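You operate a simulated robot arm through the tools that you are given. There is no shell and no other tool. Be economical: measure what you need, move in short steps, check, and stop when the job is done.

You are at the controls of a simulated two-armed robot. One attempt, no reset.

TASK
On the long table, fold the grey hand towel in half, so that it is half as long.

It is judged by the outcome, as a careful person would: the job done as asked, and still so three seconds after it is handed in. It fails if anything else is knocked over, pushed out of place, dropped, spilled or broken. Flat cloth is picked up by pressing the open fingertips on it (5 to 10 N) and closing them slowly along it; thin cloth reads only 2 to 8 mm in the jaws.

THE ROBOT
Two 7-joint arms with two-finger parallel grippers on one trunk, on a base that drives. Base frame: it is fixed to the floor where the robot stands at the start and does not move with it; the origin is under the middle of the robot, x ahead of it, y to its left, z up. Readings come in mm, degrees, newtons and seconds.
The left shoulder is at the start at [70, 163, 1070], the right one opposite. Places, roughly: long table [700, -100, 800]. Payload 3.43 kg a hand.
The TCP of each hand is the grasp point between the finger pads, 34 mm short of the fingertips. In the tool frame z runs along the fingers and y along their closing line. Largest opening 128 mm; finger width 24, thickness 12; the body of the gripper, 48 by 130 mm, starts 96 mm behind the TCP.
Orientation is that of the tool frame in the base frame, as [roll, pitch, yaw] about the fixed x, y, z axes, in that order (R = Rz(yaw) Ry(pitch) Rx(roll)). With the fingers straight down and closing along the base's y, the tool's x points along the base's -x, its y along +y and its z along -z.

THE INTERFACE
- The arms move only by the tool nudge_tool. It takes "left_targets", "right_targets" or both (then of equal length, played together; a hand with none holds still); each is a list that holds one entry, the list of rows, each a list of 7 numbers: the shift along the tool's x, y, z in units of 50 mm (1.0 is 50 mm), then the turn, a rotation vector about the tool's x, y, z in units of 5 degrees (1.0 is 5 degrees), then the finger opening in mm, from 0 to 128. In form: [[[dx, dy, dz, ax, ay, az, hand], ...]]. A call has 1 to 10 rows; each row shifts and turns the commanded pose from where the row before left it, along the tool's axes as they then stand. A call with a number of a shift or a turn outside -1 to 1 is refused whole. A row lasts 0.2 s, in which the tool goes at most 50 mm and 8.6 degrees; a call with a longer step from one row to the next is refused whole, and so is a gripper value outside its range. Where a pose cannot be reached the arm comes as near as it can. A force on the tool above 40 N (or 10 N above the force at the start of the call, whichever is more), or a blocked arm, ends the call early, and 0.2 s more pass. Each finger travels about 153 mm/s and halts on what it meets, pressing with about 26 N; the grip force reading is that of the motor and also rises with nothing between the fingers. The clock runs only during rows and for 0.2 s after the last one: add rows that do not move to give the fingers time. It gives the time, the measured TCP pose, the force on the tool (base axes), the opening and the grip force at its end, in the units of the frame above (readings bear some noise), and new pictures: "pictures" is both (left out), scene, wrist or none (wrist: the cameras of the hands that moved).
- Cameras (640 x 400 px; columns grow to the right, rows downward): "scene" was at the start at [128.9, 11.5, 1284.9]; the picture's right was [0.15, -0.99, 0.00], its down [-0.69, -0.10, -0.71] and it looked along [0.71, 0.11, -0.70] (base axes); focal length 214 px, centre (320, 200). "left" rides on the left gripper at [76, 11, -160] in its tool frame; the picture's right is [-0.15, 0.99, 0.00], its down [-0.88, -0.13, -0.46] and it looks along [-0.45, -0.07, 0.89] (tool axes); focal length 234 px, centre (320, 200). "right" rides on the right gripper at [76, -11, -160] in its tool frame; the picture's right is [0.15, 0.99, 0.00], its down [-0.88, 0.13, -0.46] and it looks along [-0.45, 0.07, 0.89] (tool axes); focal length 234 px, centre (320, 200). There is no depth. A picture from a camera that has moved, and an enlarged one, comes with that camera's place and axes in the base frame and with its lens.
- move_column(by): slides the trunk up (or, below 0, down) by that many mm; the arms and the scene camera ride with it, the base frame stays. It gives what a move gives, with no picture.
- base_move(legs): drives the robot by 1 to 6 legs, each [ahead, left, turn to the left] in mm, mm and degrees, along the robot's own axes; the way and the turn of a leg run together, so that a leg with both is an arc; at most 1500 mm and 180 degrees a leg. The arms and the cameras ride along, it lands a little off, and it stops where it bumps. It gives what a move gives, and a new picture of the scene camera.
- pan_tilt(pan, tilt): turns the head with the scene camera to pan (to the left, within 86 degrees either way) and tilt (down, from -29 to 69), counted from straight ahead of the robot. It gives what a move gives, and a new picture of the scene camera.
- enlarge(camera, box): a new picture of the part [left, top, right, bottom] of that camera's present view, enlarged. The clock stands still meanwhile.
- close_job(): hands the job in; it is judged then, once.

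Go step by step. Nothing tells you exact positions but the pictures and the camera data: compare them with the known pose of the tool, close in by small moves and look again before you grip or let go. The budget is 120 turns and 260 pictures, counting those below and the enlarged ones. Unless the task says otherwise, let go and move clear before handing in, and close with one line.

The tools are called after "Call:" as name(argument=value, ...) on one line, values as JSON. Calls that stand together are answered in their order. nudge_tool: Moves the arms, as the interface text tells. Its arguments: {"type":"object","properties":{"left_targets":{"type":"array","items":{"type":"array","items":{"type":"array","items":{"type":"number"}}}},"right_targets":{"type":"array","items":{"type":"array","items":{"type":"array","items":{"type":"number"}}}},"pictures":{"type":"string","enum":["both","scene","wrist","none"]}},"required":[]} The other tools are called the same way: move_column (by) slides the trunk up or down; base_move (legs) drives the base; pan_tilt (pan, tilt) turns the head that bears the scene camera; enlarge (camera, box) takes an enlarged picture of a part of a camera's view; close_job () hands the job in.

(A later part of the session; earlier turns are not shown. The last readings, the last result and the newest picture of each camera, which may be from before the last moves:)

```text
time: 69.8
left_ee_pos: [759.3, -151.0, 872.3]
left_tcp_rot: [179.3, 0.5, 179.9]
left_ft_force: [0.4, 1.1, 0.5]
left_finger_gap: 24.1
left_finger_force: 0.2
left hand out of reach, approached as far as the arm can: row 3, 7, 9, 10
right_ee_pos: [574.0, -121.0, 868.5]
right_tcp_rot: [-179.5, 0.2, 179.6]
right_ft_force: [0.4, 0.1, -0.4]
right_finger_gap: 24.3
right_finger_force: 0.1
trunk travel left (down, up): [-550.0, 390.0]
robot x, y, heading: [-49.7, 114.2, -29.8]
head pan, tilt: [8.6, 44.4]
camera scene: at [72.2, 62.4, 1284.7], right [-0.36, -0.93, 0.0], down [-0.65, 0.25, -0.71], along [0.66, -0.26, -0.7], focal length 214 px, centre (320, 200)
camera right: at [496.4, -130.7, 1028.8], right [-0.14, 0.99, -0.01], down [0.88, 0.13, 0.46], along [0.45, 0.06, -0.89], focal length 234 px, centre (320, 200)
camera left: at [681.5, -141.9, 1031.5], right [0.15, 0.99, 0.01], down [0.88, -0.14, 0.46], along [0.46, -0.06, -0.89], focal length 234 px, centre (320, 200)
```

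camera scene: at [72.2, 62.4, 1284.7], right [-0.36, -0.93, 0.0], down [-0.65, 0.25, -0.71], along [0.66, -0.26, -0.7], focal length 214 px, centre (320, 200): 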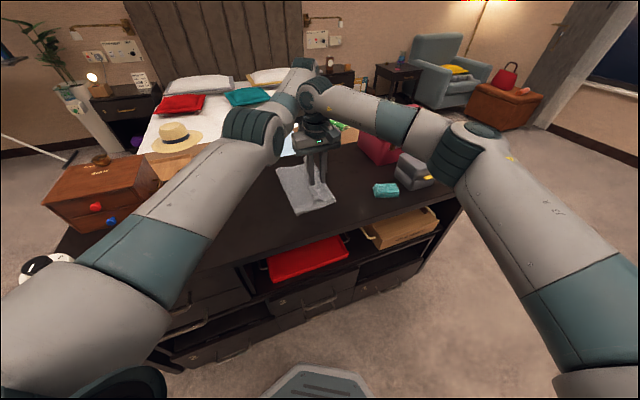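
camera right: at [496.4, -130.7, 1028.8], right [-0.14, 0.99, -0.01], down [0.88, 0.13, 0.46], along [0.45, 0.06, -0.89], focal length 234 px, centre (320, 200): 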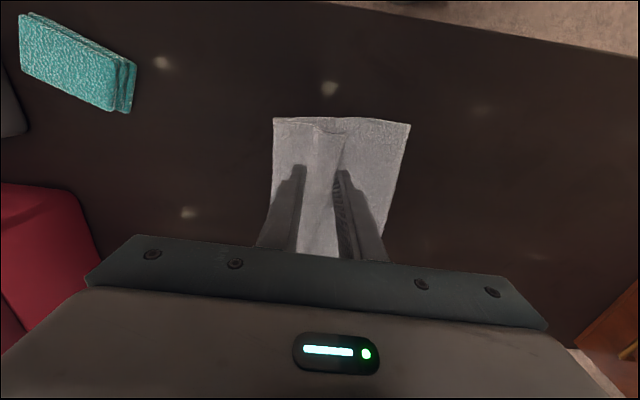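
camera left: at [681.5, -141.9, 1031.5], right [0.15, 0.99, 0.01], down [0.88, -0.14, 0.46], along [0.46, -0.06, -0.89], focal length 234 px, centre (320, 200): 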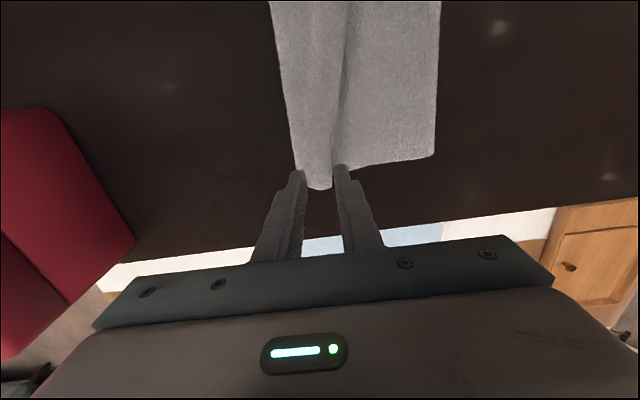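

Both hands straddle the strip close to its free edge. Lowering to just above it.

Call:
nudge_tool(left_targets=[[[0, 0, 0.27, 0, 0, 0, 24], [0, 0, 0.27, 0, 0, 0, 24], [0, 0, 0.27, 0, 0, 0, 24], [0, 0, 0.27, 0, 0, 0, 24], [0, 0, 0, 0, 0, 0, 24]]], right_targets=[[[0, -0.02, 0.27, 0, 0, 0, 24], [0, -0.02, 0.27, 0, 0, 0, 24], [0, 0, 0.27, 0, 0, 0, 24], [0, 0, 0.27, 0, 0, 0, 24], [0, 0, 0, 0, 0, 0, 24]]], pictures="wrist")

```text
time: 71.0
left_ee_pos: [756.4, -151.7, 820.0]
left_tcp_rot: [179.2, 0.5, 179.8]
left_ft_force: [-0.3, -0.4, -0.2]
left_finger_gap: 24.1
left_finger_force: 0.0
right_ee_pos: [570.8, -124.3, 816.6]
right_tcp_rot: [-179.7, 0.3, 179.5]
right_ft_force: [0.7, -0.6, 0.2]
right_finger_gap: 23.9
right_finger_force: 0.1
trunk travel left (down, up): [-550.0, 390.0]
robot x, y, heading: [-44.9, 116.9, -29.6]
head pan, tilt: [8.6, 44.4]
camera right: at [493.5, -134.6, 976.2], right [-0.14, 0.99, -0.01], down [0.88, 0.13, 0.46], along [0.46, 0.06, -0.89], focal length 234 px, centre (320, 200)
camera left: at [678.7, -141.9, 978.8], right [0.15, 0.99, 0.01], down [0.88, -0.14, 0.46], along [0.46, -0.06, -0.89], focal length 234 px, centre (320, 200)
```

right: 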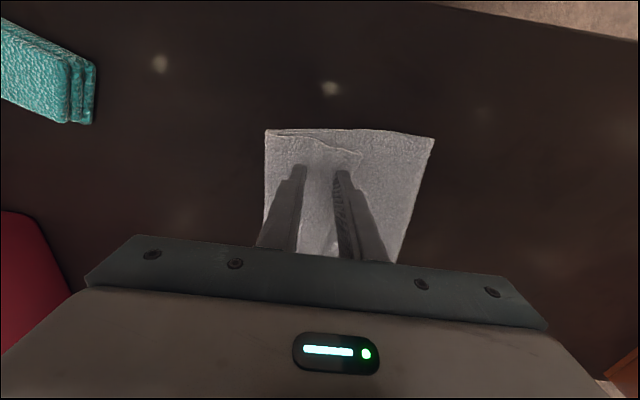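
left: 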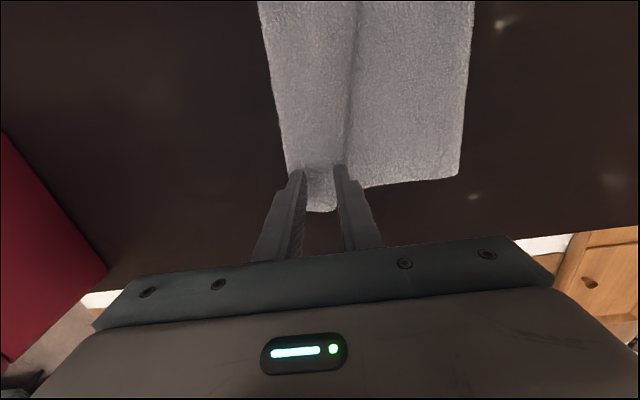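

Good. Lowering a bit more to touch.

Call:
nudge_tool(left_targets=[[[0, 0, 0.08, 0, 0, 0, 24], [0, 0, 0.08, 0, 0, 0, 24], [0, 0, 0.04, 0, 0, 0, 24], [0, 0, 0, 0, 0, 0, 24]]], right_targets=[[[0, 0, 0.08, 0, 0, 0, 24], [0, 0, 0.06, 0, 0, 0, 24], [0, 0, 0, 0, 0, 0, 24], [0, 0, 0, 0, 0, 0, 24]]], pictures="none")

```text
time: 72.0
left_ee_pos: [757.0, -151.3, 809.5]
left_tcp_rot: [179.2, 0.5, 179.9]
left_ft_force: [0.0, 0.5, 0.8]
left_finger_gap: 24.4
left_finger_force: 0.0
right_ee_pos: [572.2, -124.4, 809.0]
right_tcp_rot: [-179.6, 0.3, 179.7]
right_ft_force: [0.2, 0.5, 2.0]
right_finger_gap: 24.0
right_finger_force: 0.0
trunk travel left (down, up): [-550.0, 390.0]
robot x, y, heading: [-48.2, 115.4, -29.9]
head pan, tilt: [8.6, 44.4]
```

Light contact. I'll go 3–4 mm more, then close slowly.

Call:
nudge_tool(left_targets=[[[0, 0, 0.06, 0, 0, 0, 24], [0, 0, 0.02, 0, 0, 0, 22], [0, 0, 0, 0, 0, 0, 18], [0, 0, 0, 0, 0, 0, 14], [0, 0, 0, 0, 0, 0, 10], [0, 0, 0, 0, 0, 0, 6], [0, 0, 0, 0, 0, 0, 2], [0, 0, 0, 0, 0, 0, 0], [0, 0, 0, 0, 0, 0, 0]]], right_targets=[[[0, 0, 0.04, 0, 0, 0, 24], [0, 0, 0, 0, 0, 0, 22], [0, 0, 0, 0, 0, 0, 18], [0, 0, 0, 0, 0, 0, 14], [0, 0, 0, 0, 0, 0, 10], [0, 0, 0, 0, 0, 0, 6], [0, 0, 0, 0, 0, 0, 2], [0, 0, 0, 0, 0, 0, 0], [0, 0, 0, 0, 0, 0, 0]]], pictures="wrist")

```text
time: 74.0
left_ee_pos: [756.4, -151.6, 806.6]
left_tcp_rot: [179.2, 0.5, 179.8]
left_ft_force: [0.2, 0.3, 4.1]
left_finger_gap: 6.0
left_finger_force: 25.3
right_ee_pos: [571.8, -123.7, 807.1]
right_tcp_rot: [-179.6, 0.3, 179.6]
right_ft_force: [0.8, 0.6, 1.0]
right_finger_gap: 3.7
right_finger_force: 25.7
trunk travel left (down, up): [-550.0, 390.0]
robot x, y, heading: [-50.3, 117.8, -29.8]
head pan, tilt: [8.6, 44.4]
camera right: at [493.4, -134.4, 967.3], right [-0.14, 0.99, -0.01], down [0.88, 0.13, 0.46], along [0.46, 0.06, -0.89], focal length 234 px, centre (320, 200)
camera left: at [679.1, -142.2, 965.4], right [0.15, 0.99, 0.01], down [0.88, -0.14, 0.46], along [0.46, -0.06, -0.89], focal length 234 px, centre (320, 200)
```

right: 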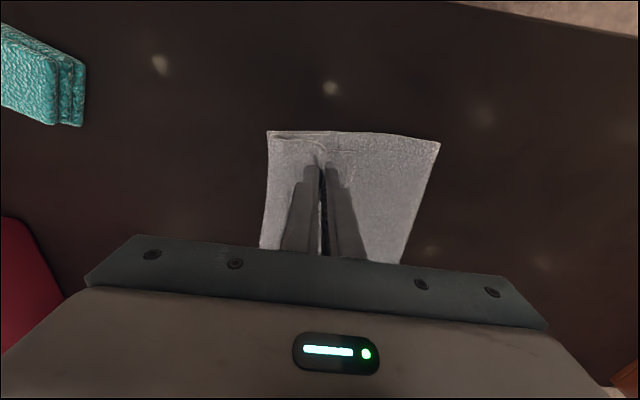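
left: 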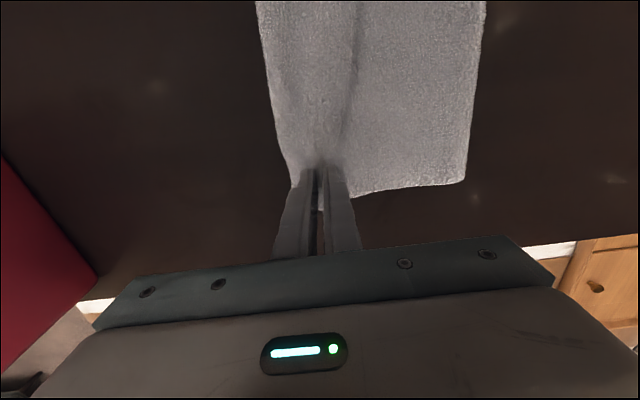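

Both hold cloth (6.0 and 3.7 mm). A careful lift next.

Call:
nudge_tool(left_targets=[[[0, 0, -0.2, 0, 0, 0, 0], [0, 0, -0.3, 0, 0, 0, 0], [0, 0, -0.3, 0, 0, 0, 0], [0, 0, -0.4, 0, 0, 0, 0], [0, 0, 0, 0, 0, 0, 0]]], right_targets=[[[0, 0, -0.2, 0, 0, 0, 0], [0, 0, -0.3, 0, 0, 0, 0], [0, 0, -0.3, 0, 0, 0, 0], [0, 0, -0.4, 0, 0, 0, 0], [0, 0, 0, 0, 0, 0, 0]]])

Call:
enlarge(camera="scene", box=[250, 100, 390, 220])

```text
time: 75.2
left_ee_pos: [756.6, -153.0, 865.8]
left_tcp_rot: [179.1, 0.4, 179.9]
left_ft_force: [-0.3, 0.7, 0.4]
left_finger_gap: 5.9
left_finger_force: 26.2
right_ee_pos: [571.8, -124.9, 867.0]
right_tcp_rot: [-179.6, 0.3, 179.6]
right_ft_force: [0.0, -0.1, 0.1]
right_finger_gap: 3.9
right_finger_force: 26.1
trunk travel left (down, up): [-550.0, 390.0]
robot x, y, heading: [-47.8, 116.0, -29.6]
head pan, tilt: [8.6, 44.4]
camera scene: at [70.5, 60.6, 1284.7], right [-0.36, -0.93, 0.0], down [-0.65, 0.25, -0.71], along [0.67, -0.26, -0.7], focal length 214 px, centre (320, 200)
camera right: at [494.0, -134.6, 1026.9], right [-0.14, 0.99, -0.01], down [0.88, 0.13, 0.46], along [0.46, 0.06, -0.89], focal length 234 px, centre (320, 200)
camera left: at [679.7, -143.5, 1024.5], right [0.15, 0.99, 0.02], down [0.88, -0.14, 0.46], along [0.46, -0.06, -0.89], focal length 234 px, centre (320, 200)
```

scene: 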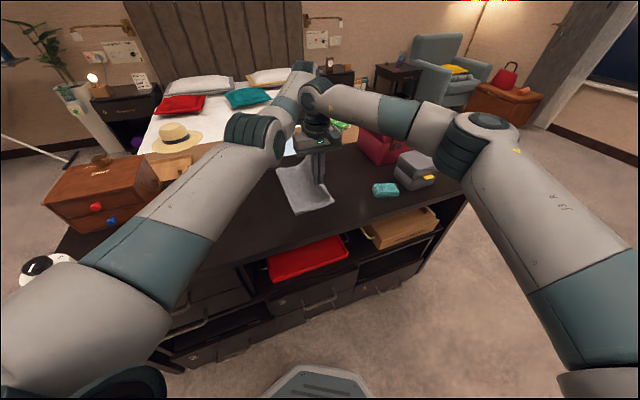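
right: 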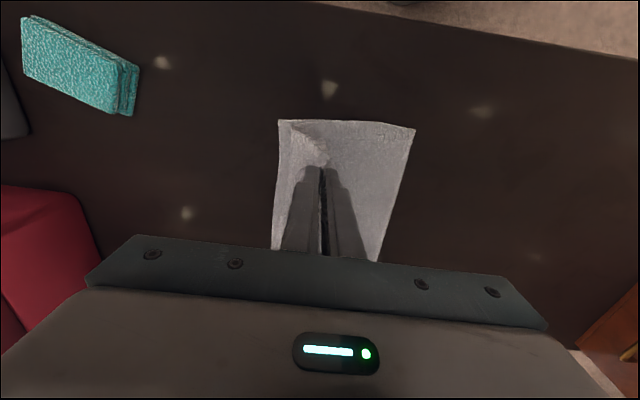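
left: 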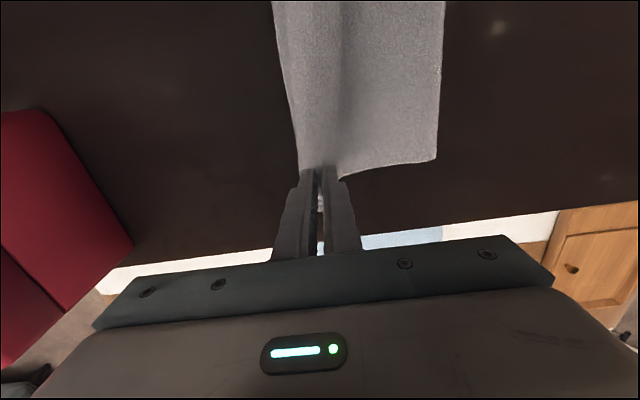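

```text
3.33 times, centred on (320, 160) of scene
camera zoom: at [70.5, 60.6, 1284.7], right [-0.36, -0.93, 0.0], down [-0.65, 0.25, -0.71], along [0.67, -0.26, -0.7], focal length 715 px, centre (320, 333)
```

zoom: 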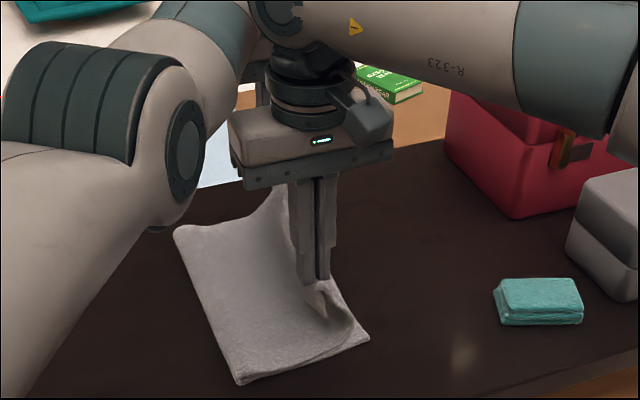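

The edge is held well with no hem on the near side. I'll raise it, then drive +y to roll the crease back to the middle.

Call:
nudge_tool(left_targets=[[[0, 0, -0.3, 0, 0, 0, 0], [0, 0, -0.3, 0, 0, 0, 0], [0, 0, -0.3, 0, 0, 0, 0]]], right_targets=[[[0, 0, -0.3, 0, 0, 0, 0], [0, 0, -0.3, 0, 0, 0, 0], [0, 0, -0.3, 0, 0, 0, 0]]], pictures="none")

Call:
base_move(legs=[[-100, 173, 0]])

Call:
enlarge(camera="right", box=[0, 0, 640, 400])

```text
time: 76.0
left_ee_pos: [752.9, -151.9, 911.5]
left_tcp_rot: [179.2, 0.5, 179.8]
left_ft_force: [-0.3, 0.7, 0.0]
left_finger_gap: 5.8
left_finger_force: 25.8
right_ee_pos: [571.3, -124.7, 913.2]
right_tcp_rot: [-179.7, 0.3, 179.5]
right_ft_force: [-0.2, 0.5, -0.4]
right_finger_gap: 3.9
right_finger_force: 26.0
trunk travel left (down, up): [-550.0, 390.0]
robot x, y, heading: [-46.0, 117.3, -29.9]
head pan, tilt: [8.6, 44.4]
```

```text
time: 77.6
left_ee_pos: [753.1, 49.7, 910.7]
left_tcp_rot: [179.3, 0.5, 179.9]
left_ft_force: [0.1, -0.2, -0.6]
left_finger_gap: 5.9
left_finger_force: 26.2
right_ee_pos: [571.2, 77.8, 913.5]
right_tcp_rot: [-179.5, 0.3, 179.6]
right_ft_force: [0.4, 0.6, 0.4]
right_finger_gap: 3.6
right_finger_force: 25.8
trunk travel left (down, up): [-550.0, 390.0]
robot x, y, heading: [-45.2, 315.9, -29.6]
head pan, tilt: [8.6, 44.4]
camera scene: at [69.9, 262.7, 1284.9], right [-0.36, -0.93, 0.0], down [-0.65, 0.25, -0.71], along [0.67, -0.26, -0.7], focal length 214 px, centre (320, 200)
```

scene: 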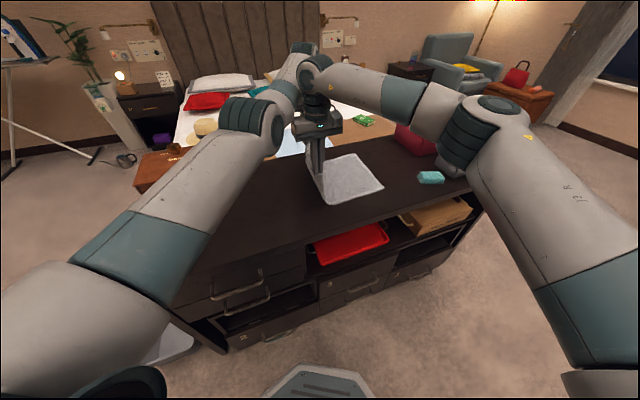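

```text
1.00 times, centred on (320, 200) of right
camera zoom: at [493.6, 68.1, 1072.1], right [-0.14, 0.99, -0.01], down [0.88, 0.13, 0.46], along [0.46, 0.06, -0.89], focal length 234 px, centre (320, 200)
```

zoom: 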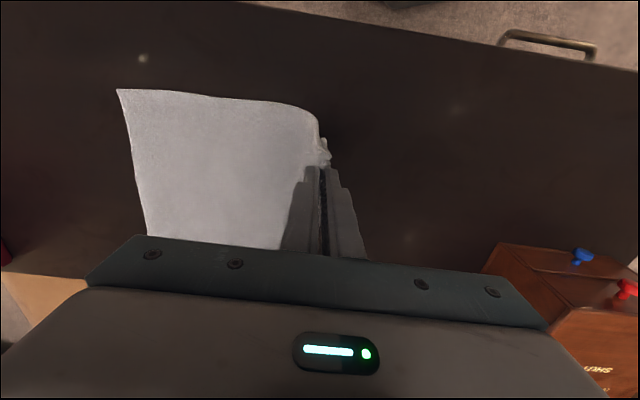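

Nicely opened; the lower edge lies at y ≈ -171 (near) and ≈ -180 (far). Now back over to -y in stages, coming lower so the crease isn't dragged.

Call:
base_move(legs=[[69, -119.5, 0]])

Call:
nudge_tool(left_targets=[[[0, 0, 0.3, 0, 0, 0, 0], [0, 0, 0.3, 0, 0, 0, 0], [0, 0, 0.3, 0, 0, 0, 0], [0, 0, 0.3, 0, 0, 0, 0], [0, 0, 0.1, 0, 0, 0, 0]]], right_targets=[[[0, 0, 0.3, 0, 0, 0, 0], [0, 0, 0.3, 0, 0, 0, 0], [0, 0, 0.3, 0, 0, 0, 0], [0, 0, 0.3, 0, 0, 0, 0], [0, 0, 0.1, 0, 0, 0, 0]]])

```text
time: 78.9
left_ee_pos: [755.0, -88.7, 911.2]
left_tcp_rot: [179.2, 0.5, 179.8]
left_ft_force: [-0.4, 0.5, -0.5]
left_finger_gap: 5.9
left_finger_force: 25.9
right_ee_pos: [572.3, -60.2, 913.3]
right_tcp_rot: [-179.7, 0.3, 179.6]
right_ft_force: [0.2, 0.9, 0.1]
right_finger_gap: 3.5
right_finger_force: 25.9
trunk travel left (down, up): [-550.0, 390.0]
robot x, y, heading: [-49.9, 180.7, -29.6]
head pan, tilt: [8.6, 44.4]
camera scene: at [70.8, 123.3, 1284.8], right [-0.36, -0.93, 0.0], down [-0.65, 0.25, -0.71], along [0.67, -0.26, -0.7], focal length 214 px, centre (320, 200)
```

scene: 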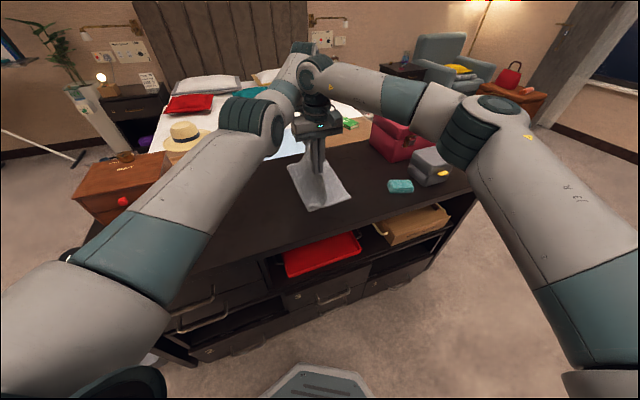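

```text
time: 80.1
left_ee_pos: [755.9, -86.9, 846.4]
left_tcp_rot: [179.1, 0.5, 179.9]
left_ft_force: [0.1, 0.8, 0.3]
left_finger_gap: 5.9
left_finger_force: 25.9
right_ee_pos: [573.0, -60.6, 847.8]
right_tcp_rot: [-179.6, 0.3, 179.6]
right_ft_force: [0.4, -0.2, 0.5]
right_finger_gap: 4.1
right_finger_force: 26.3
trunk travel left (down, up): [-550.0, 390.0]
robot x, y, heading: [-48.6, 180.2, -29.9]
head pan, tilt: [8.6, 44.4]
camera scene: at [70.7, 124.1, 1284.9], right [-0.36, -0.93, 0.0], down [-0.65, 0.25, -0.71], along [0.67, -0.26, -0.7], focal length 214 px, centre (320, 200)
camera right: at [494.6, -70.9, 1007.1], right [-0.14, 0.99, -0.01], down [0.88, 0.13, 0.46], along [0.46, 0.06, -0.89], focal length 234 px, centre (320, 200)
camera left: at [678.4, -78.3, 1004.6], right [0.15, 0.99, 0.01], down [0.88, -0.14, 0.46], along [0.46, -0.06, -0.89], focal length 234 px, centre (320, 200)
```

scene: 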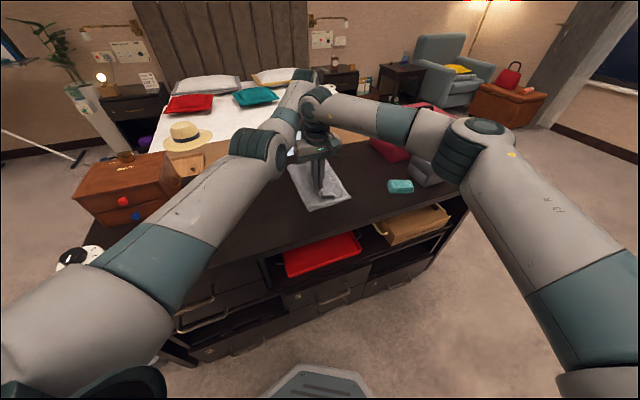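
right: 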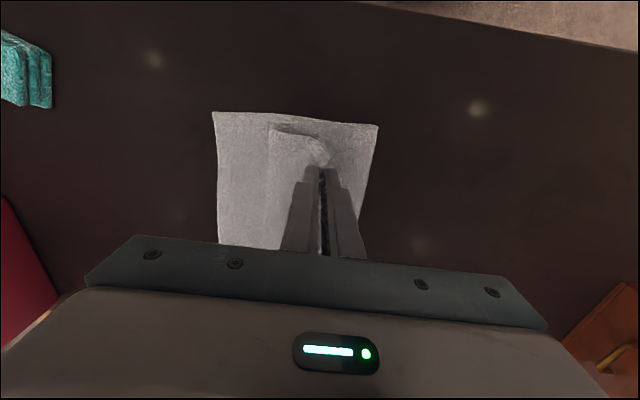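
left: 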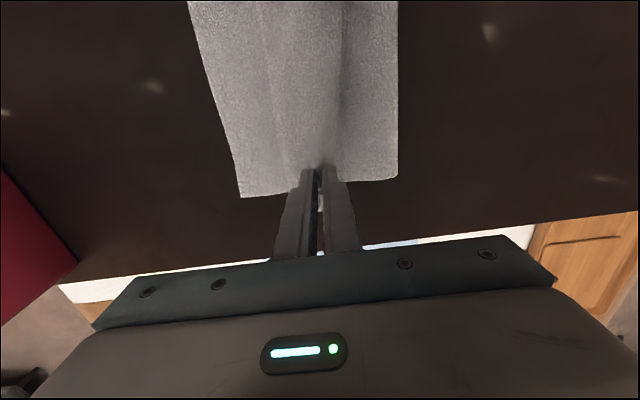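

The crease sits at y ≈ -11, still a bit short of the middle (≈ +12). I'll go back further at low height to flatten it out and then refold.

Call:
base_move(legs=[[-105, 182, 0]])

Call:
enlarge(camera="right", box=[0, 0, 640, 400])

```text
time: 81.8
left_ee_pos: [754.4, 120.3, 846.3]
left_tcp_rot: [179.2, 0.5, 179.7]
left_ft_force: [-0.3, 1.6, 0.0]
left_finger_gap: 6.1
left_finger_force: 26.0
right_ee_pos: [572.6, 148.3, 848.2]
right_tcp_rot: [-179.6, 0.3, 179.5]
right_ft_force: [-0.1, 0.2, -0.8]
right_finger_gap: 3.8
right_finger_force: 26.4
trunk travel left (down, up): [-550.0, 390.0]
robot x, y, heading: [-50.6, 388.8, -29.8]
head pan, tilt: [8.6, 44.4]
camera scene: at [69.5, 333.6, 1284.9], right [-0.36, -0.93, 0.0], down [-0.65, 0.25, -0.71], along [0.67, -0.26, -0.7], focal length 214 px, centre (320, 200)
```

scene: 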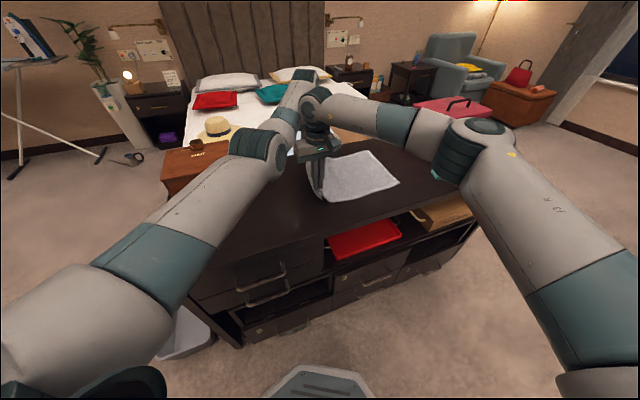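

```text
1.00 times, centred on (320, 200) of right
camera zoom: at [492.8, 137.2, 1007.4], right [-0.14, 0.99, -0.01], down [0.88, 0.12, 0.46], along [0.46, 0.06, -0.89], focal length 234 px, centre (320, 200)
```

zoom: 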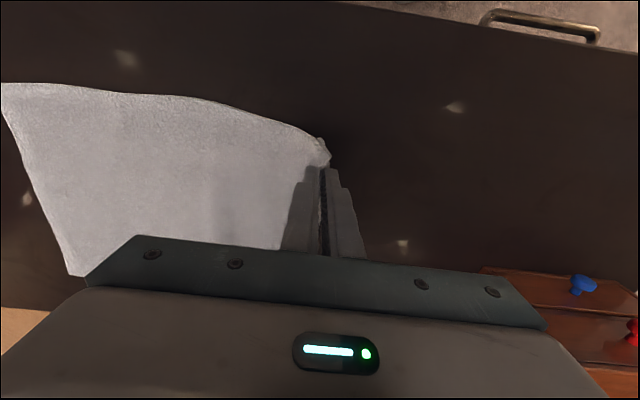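

Flat again. I'll return in one low sweep so the crease can roll to the middle.

Call:
nudge_tool(left_targets=[[[0, 0, -0.2, 0, 0, 0, 0], [0, 0, -0.2, 0, 0, 0, 0]]], right_targets=[[[0, 0, -0.2, 0, 0, 0, 0], [0, 0, -0.2, 0, 0, 0, 0]]], pictures="none")

Call:
base_move(legs=[[120, -208, 0]])

Call:
enlarge(camera="right", box=[0, 0, 640, 400])

Call:
enlarge(camera="left", box=[0, 0, 640, 400])

```text
time: 82.4
left_ee_pos: [753.6, 118.9, 866.7]
left_tcp_rot: [179.2, 0.5, 179.8]
left_ft_force: [-1.2, -0.8, 0.4]
left_finger_gap: 5.9
left_finger_force: 25.9
right_ee_pos: [569.1, 147.7, 867.1]
right_tcp_rot: [-179.5, 0.3, 179.4]
right_ft_force: [0.0, -0.4, -0.1]
right_finger_gap: 3.9
right_finger_force: 26.4
trunk travel left (down, up): [-550.0, 390.0]
robot x, y, heading: [-48.2, 388.6, -30.1]
head pan, tilt: [8.6, 44.4]
```

```text
time: 84.2
left_ee_pos: [753.7, -124.7, 865.8]
left_tcp_rot: [179.2, 0.4, 179.7]
left_ft_force: [-0.1, 0.2, -0.7]
left_finger_gap: 5.8
left_finger_force: 26.1
right_ee_pos: [569.7, -96.9, 867.9]
right_tcp_rot: [-179.8, 0.3, 179.3]
right_ft_force: [-0.5, 0.2, 0.5]
right_finger_gap: 3.7
right_finger_force: 25.9
trunk travel left (down, up): [-550.0, 390.0]
robot x, y, heading: [-45.6, 145.2, -30.0]
head pan, tilt: [8.6, 44.4]
camera scene: at [69.0, 90.7, 1284.8], right [-0.36, -0.93, 0.0], down [-0.65, 0.26, -0.71], along [0.66, -0.26, -0.7], focal length 214 px, centre (320, 200)
```

scene: 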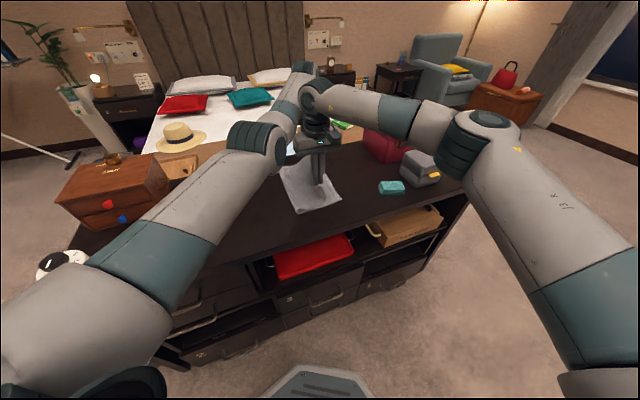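

```text
1.00 times, centred on (320, 200) of right
camera zoom: at [491.4, -105.8, 1027.1], right [-0.13, 0.99, -0.01], down [0.88, 0.12, 0.46], along [0.46, 0.06, -0.89], focal length 234 px, centre (320, 200)
```

zoom: 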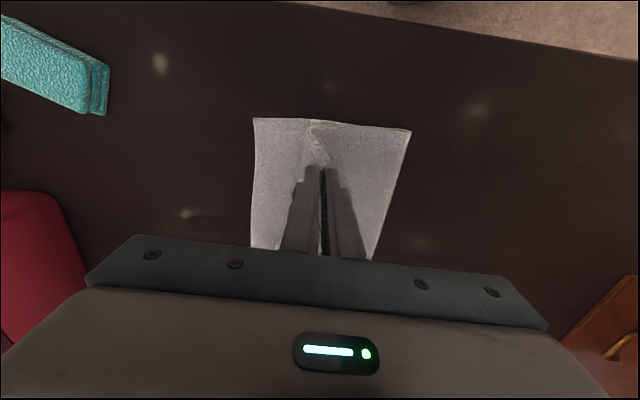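

```text
1.00 times, centred on (320, 200) of left
camera zoom: at [675.6, -114.6, 1024.5], right [0.15, 0.99, 0.02], down [0.88, -0.14, 0.46], along [0.46, -0.06, -0.89], focal length 234 px, centre (320, 200)
```

zoom: 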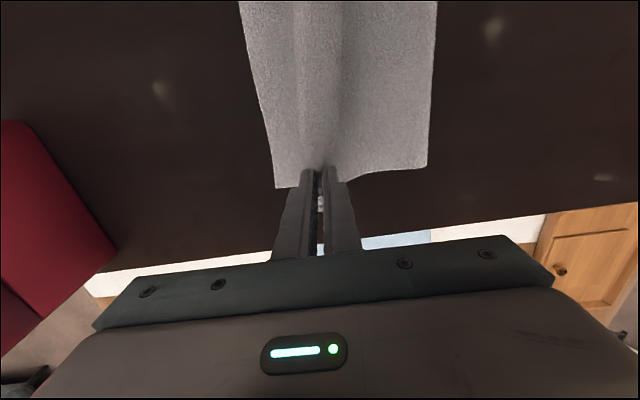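

The crease bulge is round and will spread when flattened, so this is close. I'll lower to near the surface, then finish the sweep with the base.

Call:
nudge_tool(left_targets=[[[0, 0, 0.25, 0, 0, 0, 0], [0, 0, 0.25, 0, 0, 0, 0], [0, 0, 0.2, 0, 0, 0, 0]]], right_targets=[[[0, 0, 0.25, 0, 0, 0, 0], [0, 0, 0.25, 0, 0, 0, 0], [0, 0, 0.2, 0, 0, 0, 0]]], pictures="none")

Call:
base_move(legs=[[23, -40, 0]])

Call:
enlarge(camera="right", box=[0, 0, 640, 400])

Call:
enlarge(camera="left", box=[0, 0, 640, 400])

```text
time: 85.0
left_ee_pos: [753.6, -123.7, 830.0]
left_tcp_rot: [179.2, 0.5, 179.6]
left_ft_force: [0.6, 0.5, -1.0]
left_finger_gap: 5.9
left_finger_force: 25.7
right_ee_pos: [570.1, -95.8, 832.9]
right_tcp_rot: [-179.6, 0.4, 179.4]
right_ft_force: [0.2, -0.7, -0.3]
right_finger_gap: 3.8
right_finger_force: 26.3
trunk travel left (down, up): [-550.0, 390.0]
robot x, y, heading: [-48.5, 144.6, -29.9]
head pan, tilt: [8.6, 44.4]
```

```text
time: 85.9
left_ee_pos: [753.5, -169.5, 830.7]
left_tcp_rot: [179.3, 0.5, 179.5]
left_ft_force: [-0.2, -0.3, -0.5]
left_finger_gap: 6.0
left_finger_force: 26.0
right_ee_pos: [569.6, -142.4, 832.4]
right_tcp_rot: [-179.7, 0.3, 179.3]
right_ft_force: [-1.1, -0.8, 0.3]
right_finger_gap: 3.8
right_finger_force: 26.2
trunk travel left (down, up): [-550.0, 390.0]
robot x, y, heading: [-49.6, 105.0, -29.9]
head pan, tilt: [8.6, 44.4]
camera scene: at [69.0, 45.0, 1284.8], right [-0.36, -0.93, 0.0], down [-0.65, 0.26, -0.71], along [0.66, -0.26, -0.7], focal length 214 px, centre (320, 200)
```

scene: 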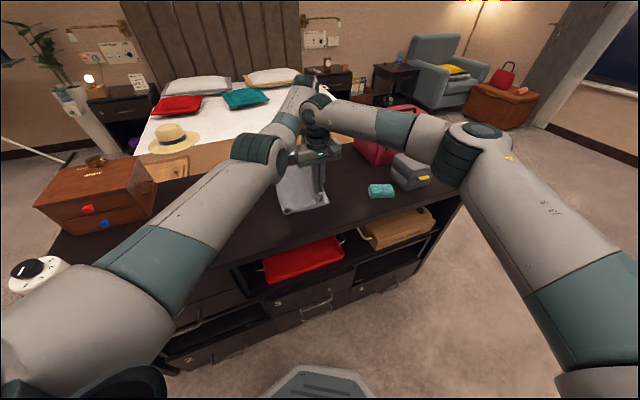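

```text
1.00 times, centred on (320, 200) of right
camera zoom: at [491.5, -152.1, 991.8], right [-0.13, 0.99, -0.01], down [0.88, 0.12, 0.46], along [0.46, 0.06, -0.89], focal length 234 px, centre (320, 200)
```

zoom: 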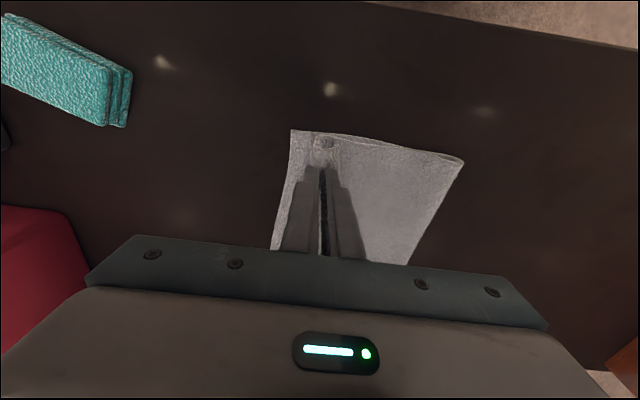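

```text
1.00 times, centred on (320, 200) of left
camera zoom: at [675.5, -159.5, 989.3], right [0.15, 0.99, 0.02], down [0.88, -0.14, 0.46], along [0.46, -0.06, -0.89], focal length 234 px, centre (320, 200)
```

zoom: 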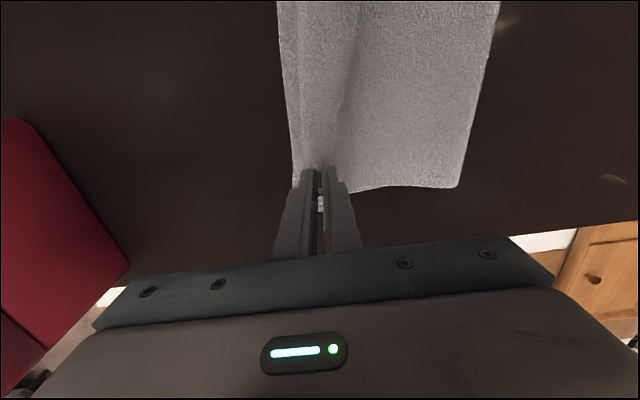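

Good alignment. Now lower fully and open just a little.

Call:
nudge_tool(left_targets=[[[0, 0, 0.2, 0, 0, 0, 0], [0, 0, 0.2, 0, 0, 0, 0], [0, 0, 0.04, 0, 0, 0, 0], [0, 0, 0, 0, 0, 0, 4], [0, 0, 0, 0, 0, 0, 8], [0, 0, 0, 0, 0, 0, 12], [0, 0, 0, 0, 0, 0, 16], [0, 0, 0, 0, 0, 0, 20]]], right_targets=[[[0, -0.1, 0.2, 0, 0, 0, 0], [0, -0.1, 0.2, 0, 0, 0, 0], [0, 0, 0.08, 0, 0, 0, 0], [0, 0, 0, 0, 0, 0, 4], [0, 0, 0, 0, 0, 0, 8], [0, 0, 0, 0, 0, 0, 12], [0, 0, 0, 0, 0, 0, 16], [0, 0, 0, 0, 0, 0, 20]]], pictures="none")

Call:
nudge_tool(left_targets=[[[0, 0, -0.2, 0, 0, 0, 20], [0, 0, -0.4, 0, 0, 0, 20], [0, 0, -0.5, 0, 0, 0, 20], [0, 0, -0.6, 0, 0, 0, 20]]], right_targets=[[[0, 0, -0.2, 0, 0, 0, 20], [0, 0, -0.4, 0, 0, 0, 20], [0, 0, -0.5, 0, 0, 0, 20], [0, 0, -0.6, 0, 0, 0, 20]]], pictures="wrist")

Call:
enlarge(camera="scene", box=[250, 130, 350, 220])

```text
time: 87.7
left_ee_pos: [753.8, -168.8, 809.1]
left_tcp_rot: [179.2, 0.5, 179.6]
left_ft_force: [-0.9, -0.4, 0.7]
left_finger_gap: 20.1
left_finger_force: 0.1
right_ee_pos: [569.3, -152.5, 808.1]
right_tcp_rot: [-179.6, 0.3, 179.4]
right_ft_force: [-0.2, 0.1, 0.4]
right_finger_gap: 19.7
right_finger_force: 0.0
trunk travel left (down, up): [-550.0, 390.0]
robot x, y, heading: [-47.6, 100.3, -30.1]
head pan, tilt: [8.6, 44.4]
```

```text
time: 88.7
left_ee_pos: [751.8, -169.5, 894.1]
left_tcp_rot: [179.3, 0.6, 179.7]
left_ft_force: [-0.7, 0.0, 0.4]
left_finger_gap: 20.0
left_finger_force: 0.0
right_ee_pos: [567.8, -150.0, 893.8]
right_tcp_rot: [-179.5, 0.2, 179.4]
right_ft_force: [0.3, 0.0, -1.0]
right_finger_gap: 20.1
right_finger_force: 0.0
trunk travel left (down, up): [-550.0, 390.0]
robot x, y, heading: [-49.8, 100.4, -29.8]
head pan, tilt: [8.6, 44.4]
camera right: at [489.1, -160.3, 1053.7], right [-0.14, 0.99, -0.01], down [0.88, 0.12, 0.46], along [0.46, 0.06, -0.89], focal length 234 px, centre (320, 200)
camera left: at [673.7, -159.1, 1052.8], right [0.15, 0.99, 0.01], down [0.88, -0.14, 0.46], along [0.46, -0.06, -0.89], focal length 234 px, centre (320, 200)
```

right: 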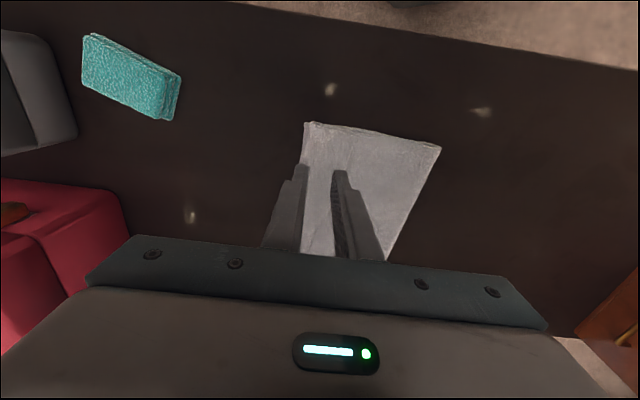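
left: 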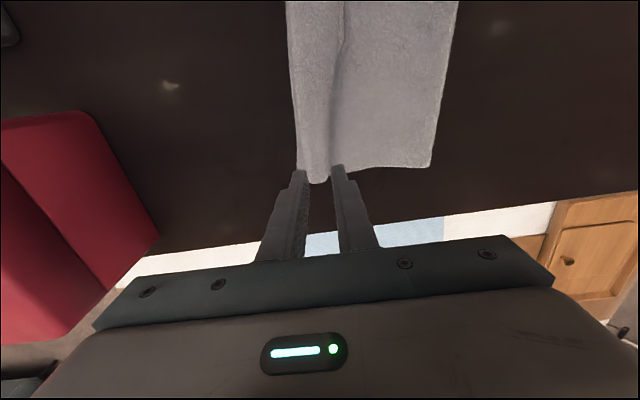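

```text
4.44 times, centred on (300, 175) of scene
camera zoom: at [67.4, 46.6, 1285.0], right [-0.36, -0.93, 0.0], down [-0.65, 0.25, -0.71], along [0.67, -0.26, -0.7], focal length 953 px, centre (409, 311)
```

zoom: 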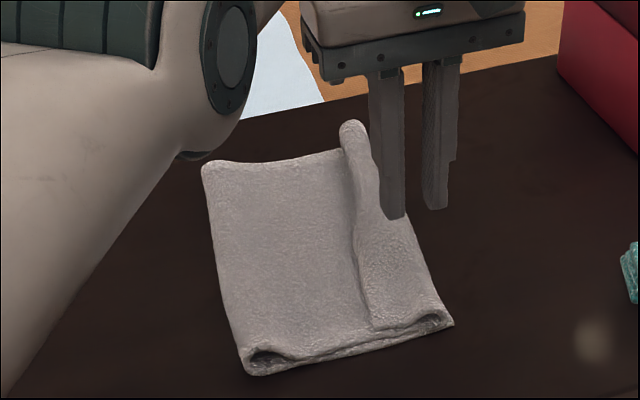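

The fold still leaves a 45 mm hem turned back, because a top pinch always turns the edge. A better method is to lay the towel flat, pinch its middle line, lift it so both halves hang, and lay it down double. First I'll regrip the hem to open it.

Call:
nudge_tool(left_targets=[[[0, 0, 0.4, 0, 0, 0, 24], [0, 0, 0.4, 0, 0, 0, 24], [0, 0, 0.4, 0, 0, 0, 24], [0, 0, 0.4, 0, 0, 0, 24], [0, 0, 0.08, 0, 0, 0, 24], [0, 0, 0.06, 0, 0, 0, 24], [0, 0, 0, 0, 0, 0, 24]]], right_targets=[[[0, 0.17, 0.4, 0, 0, 0, 24], [0, 0.17, 0.4, 0, 0, 0, 24], [0, 0, 0.4, 0, 0, 0, 24], [0, 0, 0.4, 0, 0, 0, 24], [0, 0, 0.08, 0, 0, 0, 24], [0, 0, 0.06, 0, 0, 0, 24], [0, 0, 0, 0, 0, 0, 24]]], pictures="wrist")

```text
time: 90.3
left_ee_pos: [753.7, -167.7, 806.8]
left_tcp_rot: [179.2, 0.5, 179.8]
left_ft_force: [-0.1, 0.5, 2.2]
left_finger_gap: 23.7
left_finger_force: 0.1
right_ee_pos: [570.2, -136.8, 807.5]
right_tcp_rot: [-179.6, 0.4, 179.1]
right_ft_force: [0.8, -0.5, 0.2]
right_finger_gap: 24.1
right_finger_force: 0.0
trunk travel left (down, up): [-550.0, 390.0]
robot x, y, heading: [-50.7, 102.0, -30.2]
head pan, tilt: [8.6, 44.4]
camera right: at [491.3, -146.0, 967.4], right [-0.13, 0.99, -0.01], down [0.88, 0.12, 0.46], along [0.46, 0.05, -0.89], focal length 234 px, centre (320, 200)
camera left: at [675.9, -157.3, 965.0], right [0.15, 0.99, 0.02], down [0.88, -0.14, 0.46], along [0.46, -0.06, -0.89], focal length 234 px, centre (320, 200)
```

right: 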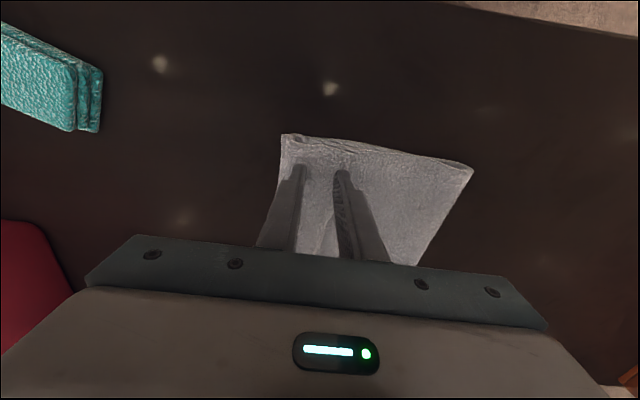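
left: 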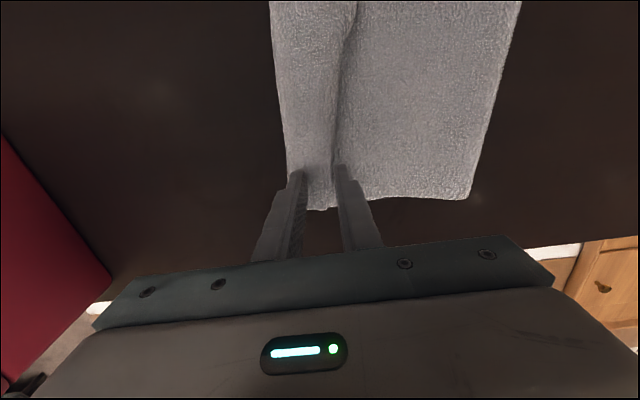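

Touching. I'll press the right a touch more and close both slowly, then lift.

Call:
nudge_tool(left_targets=[[[0, 0, 0.03, 0, 0, 0, 24], [0, 0, 0, 0, 0, 0, 20], [0, 0, 0, 0, 0, 0, 16], [0, 0, 0, 0, 0, 0, 12], [0, 0, 0, 0, 0, 0, 8], [0, 0, 0, 0, 0, 0, 4], [0, 0, 0, 0, 0, 0, 0], [0, 0, 0, 0, 0, 0, 0]]], right_targets=[[[0, 0, 0.07, 0, 0, 0, 24], [0, 0, 0.02, 0, 0, 0, 20], [0, 0, 0, 0, 0, 0, 16], [0, 0, 0, 0, 0, 0, 12], [0, 0, 0, 0, 0, 0, 8], [0, 0, 0, 0, 0, 0, 4], [0, 0, 0, 0, 0, 0, 0], [0, 0, 0, 0, 0, 0, 0]]], pictures="none")

Call:
nudge_tool(left_targets=[[[0, 0, -0.2, 0, 0, 0, 0], [0, 0, -0.4, 0, 0, 0, 0], [0, 0, -0.4, 0, 0, 0, 0], [0, 0, -0.4, 0, 0, 0, 0]]], right_targets=[[[0, 0, -0.2, 0, 0, 0, 0], [0, 0, -0.4, 0, 0, 0, 0], [0, 0, -0.4, 0, 0, 0, 0], [0, 0, -0.4, 0, 0, 0, 0]]], pictures="wrist")

```text
time: 92.1
left_ee_pos: [753.6, -168.2, 805.4]
left_tcp_rot: [179.2, 0.5, 179.8]
left_ft_force: [-0.7, -0.4, 2.3]
left_finger_gap: 7.0
left_finger_force: 26.1
right_ee_pos: [569.5, -135.2, 802.5]
right_tcp_rot: [-179.6, 0.4, 179.2]
right_ft_force: [1.7, -0.9, 7.1]
right_finger_gap: 4.0
right_finger_force: 25.5
trunk travel left (down, up): [-550.0, 390.0]
robot x, y, heading: [-48.1, 107.6, -30.0]
head pan, tilt: [8.6, 44.4]
```

```text
time: 93.1
left_ee_pos: [753.4, -167.6, 876.0]
left_tcp_rot: [179.2, 0.6, 179.8]
left_ft_force: [0.0, -0.1, -0.8]
left_finger_gap: 7.0
left_finger_force: 26.4
right_ee_pos: [568.0, -135.8, 873.2]
right_tcp_rot: [-179.7, 0.3, 179.1]
right_ft_force: [-0.1, -0.7, -0.6]
right_finger_gap: 3.8
right_finger_force: 26.1
trunk travel left (down, up): [-550.0, 390.0]
robot x, y, heading: [-47.6, 102.5, -30.0]
head pan, tilt: [8.6, 44.4]
camera right: at [490.2, -145.1, 1031.6], right [-0.13, 0.99, -0.01], down [0.88, 0.12, 0.46], along [0.46, 0.05, -0.89], focal length 234 px, centre (320, 200)
camera left: at [675.6, -157.8, 1034.9], right [0.15, 0.99, 0.01], down [0.88, -0.14, 0.46], along [0.46, -0.06, -0.89], focal length 234 px, centre (320, 200)
```

right: 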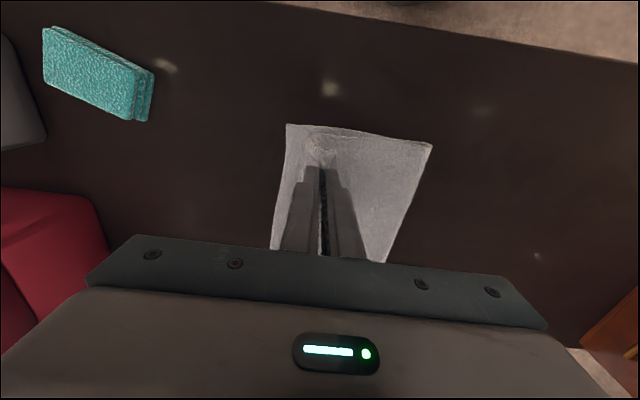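
left: 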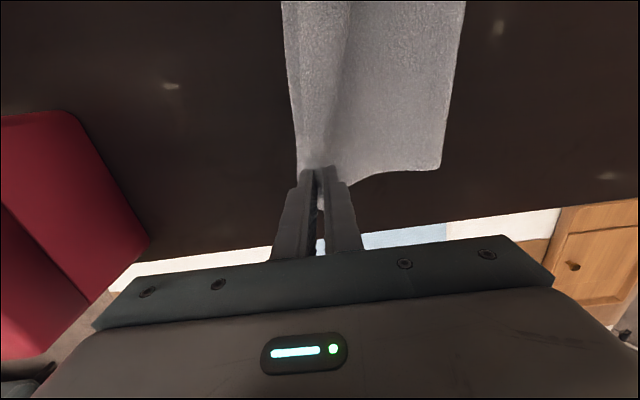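

Held in both hands. Driving +y to lay the towel flat.

Call:
base_move(legs=[[-156, 270, 0]])

Call:
nudge_tool(left_targets=[[[0, 0, 0.4, 0, 0, 0, 0], [0, 0, 0.4, 0, 0, 0, 0], [0, 0, 0.4, 0, 0, 0, 0], [0, 0, 0.2, 0, 0, 0, 0], [0, 0, 0, 0, 0, 0, 0]]], right_targets=[[[0, 0, 0.4, 0, 0, 0, 0], [0, 0, 0.4, 0, 0, 0, 0], [0, 0, 0.4, 0, 0, 0, 0], [0, 0, 0.15, 0, 0, 0, 0], [0, 0, 0, 0, 0, 0, 0]]], pictures="wrist")

```text
time: 95.2
left_ee_pos: [753.0, 140.2, 874.0]
left_tcp_rot: [179.3, 0.4, 179.7]
left_ft_force: [-0.6, 0.2, -0.7]
left_finger_gap: 7.0
left_finger_force: 25.7
right_ee_pos: [568.6, 172.0, 873.1]
right_tcp_rot: [-179.6, 0.4, 179.1]
right_ft_force: [0.2, 0.4, -0.7]
right_finger_gap: 3.7
right_finger_force: 26.4
trunk travel left (down, up): [-550.0, 390.0]
robot x, y, heading: [-50.1, 410.2, -30.1]
head pan, tilt: [8.6, 44.4]
camera scene: at [68.0, 355.4, 1284.9], right [-0.37, -0.93, 0.0], down [-0.65, 0.26, -0.71], along [0.66, -0.26, -0.7], focal length 214 px, centre (320, 200)
```

scene: 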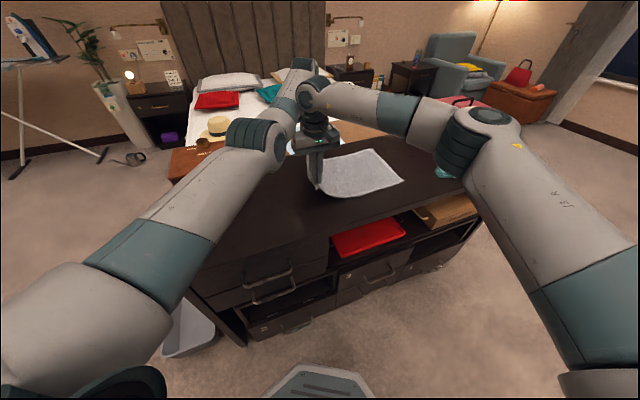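

```text
time: 96.3
left_ee_pos: [753.7, 142.6, 804.3]
left_tcp_rot: [179.2, 0.6, 179.7]
left_ft_force: [0.1, 0.1, 2.4]
left_finger_gap: 6.9
left_finger_force: 26.4
right_ee_pos: [569.0, 171.4, 805.9]
right_tcp_rot: [-179.6, 0.3, 179.1]
right_ft_force: [-0.2, 0.6, 1.0]
right_finger_gap: 3.8
right_finger_force: 25.7
trunk travel left (down, up): [-550.0, 390.0]
robot x, y, heading: [-47.6, 408.5, -30.0]
head pan, tilt: [8.6, 44.4]
camera right: at [490.5, 162.1, 964.3], right [-0.13, 0.99, -0.01], down [0.88, 0.12, 0.46], along [0.46, 0.05, -0.89], focal length 234 px, centre (320, 200)
camera left: at [675.9, 150.7, 963.3], right [0.15, 0.99, 0.02], down [0.88, -0.14, 0.46], along [0.46, -0.06, -0.89], focal length 234 px, centre (320, 200)
```

right: 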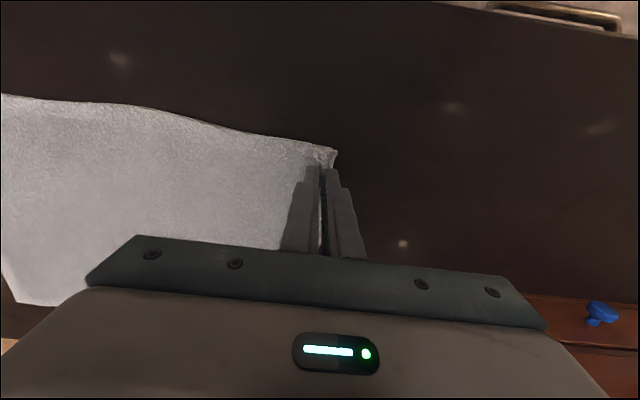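
left: 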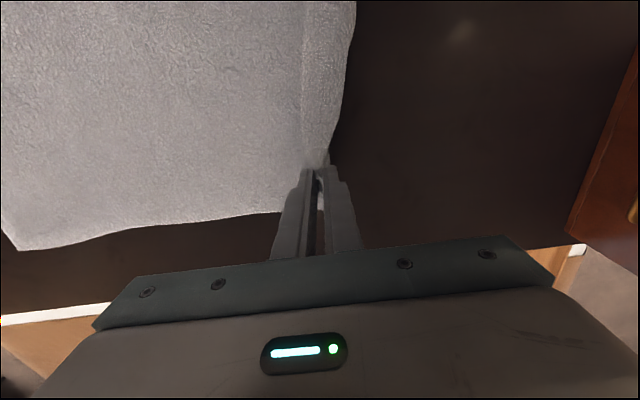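

Flat again. Releasing and rising.

Call:
nudge_tool(left_targets=[[[0, 0, 0, 0, 0, 0, 6], [0, 0, 0, 0, 0, 0, 12], [0, 0, 0, 0, 0, 0, 18], [0, 0, 0, 0, 0, 0, 24], [0, 0, -0.2, 0, 0, 0, 24], [0, 0, -0.4, 0, 0, 0, 24], [0, 0, -0.5, 0, 0, 0, 24], [0, 0, -0.6, 0, 0, 0, 24]]], right_targets=[[[0, 0, 0, 0, 0, 0, 6], [0, 0, 0, 0, 0, 0, 12], [0, 0, 0, 0, 0, 0, 18], [0, 0, 0, 0, 0, 0, 24], [0, 0, -0.2, 0, 0, 0, 24], [0, 0, -0.4, 0, 0, 0, 24], [0, 0, -0.5, 0, 0, 0, 24], [0, 0, -0.6, 0, 0, 0, 24]]], pictures="wrist")

Call:
enlarge(camera="scene", box=[290, 130, 420, 220])

```text
time: 98.2
left_ee_pos: [751.4, 138.6, 891.0]
left_tcp_rot: [179.2, 0.5, 179.6]
left_ft_force: [-0.6, -0.4, 0.3]
left_finger_gap: 24.1
left_finger_force: 0.0
right_ee_pos: [567.4, 170.9, 890.6]
right_tcp_rot: [-179.5, 0.4, 178.9]
right_ft_force: [15.6, -17.7, -22.0]
right_finger_gap: 24.0
right_finger_force: 0.1
trunk travel left (down, up): [-550.0, 390.0]
robot x, y, heading: [-47.5, 406.9, -29.9]
head pan, tilt: [8.6, 44.4]
camera right: at [489.1, 162.0, 1049.0], right [-0.13, 0.99, -0.01], down [0.88, 0.12, 0.46], along [0.46, 0.05, -0.89], focal length 234 px, centre (320, 200)
camera left: at [672.7, 149.0, 1049.6], right [0.15, 0.99, 0.02], down [0.88, -0.14, 0.46], along [0.46, -0.06, -0.89], focal length 234 px, centre (320, 200)
```

right: 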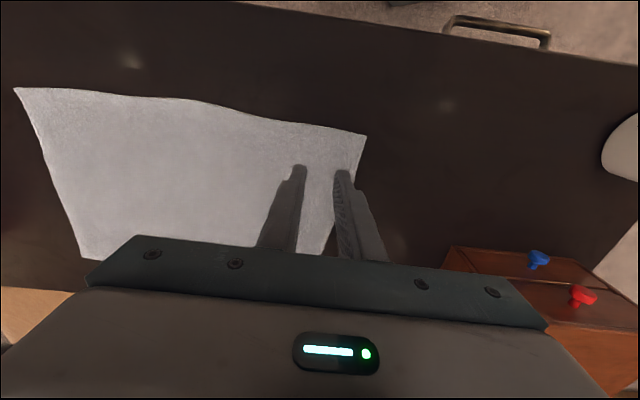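
left: 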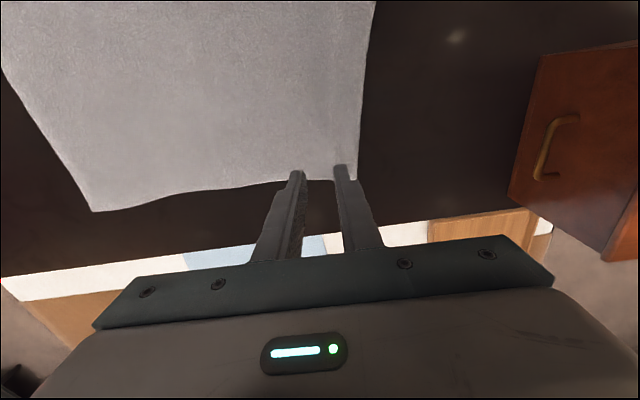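

```text
4.44 times, centred on (355, 175) of scene
camera zoom: at [66.4, 355.3, 1285.0], right [-0.37, -0.93, 0.0], down [-0.65, 0.26, -0.71], along [0.67, -0.26, -0.7], focal length 953 px, centre (164, 311)
```

zoom: 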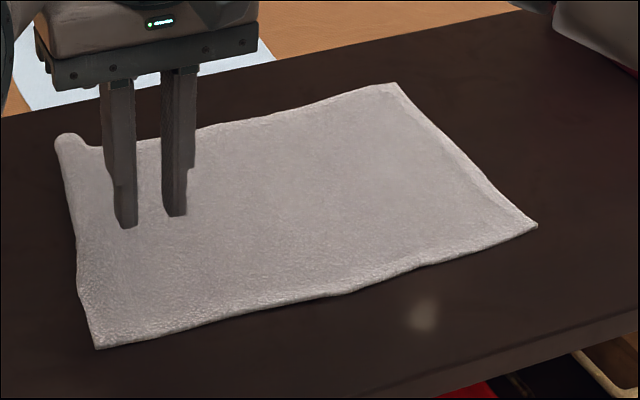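

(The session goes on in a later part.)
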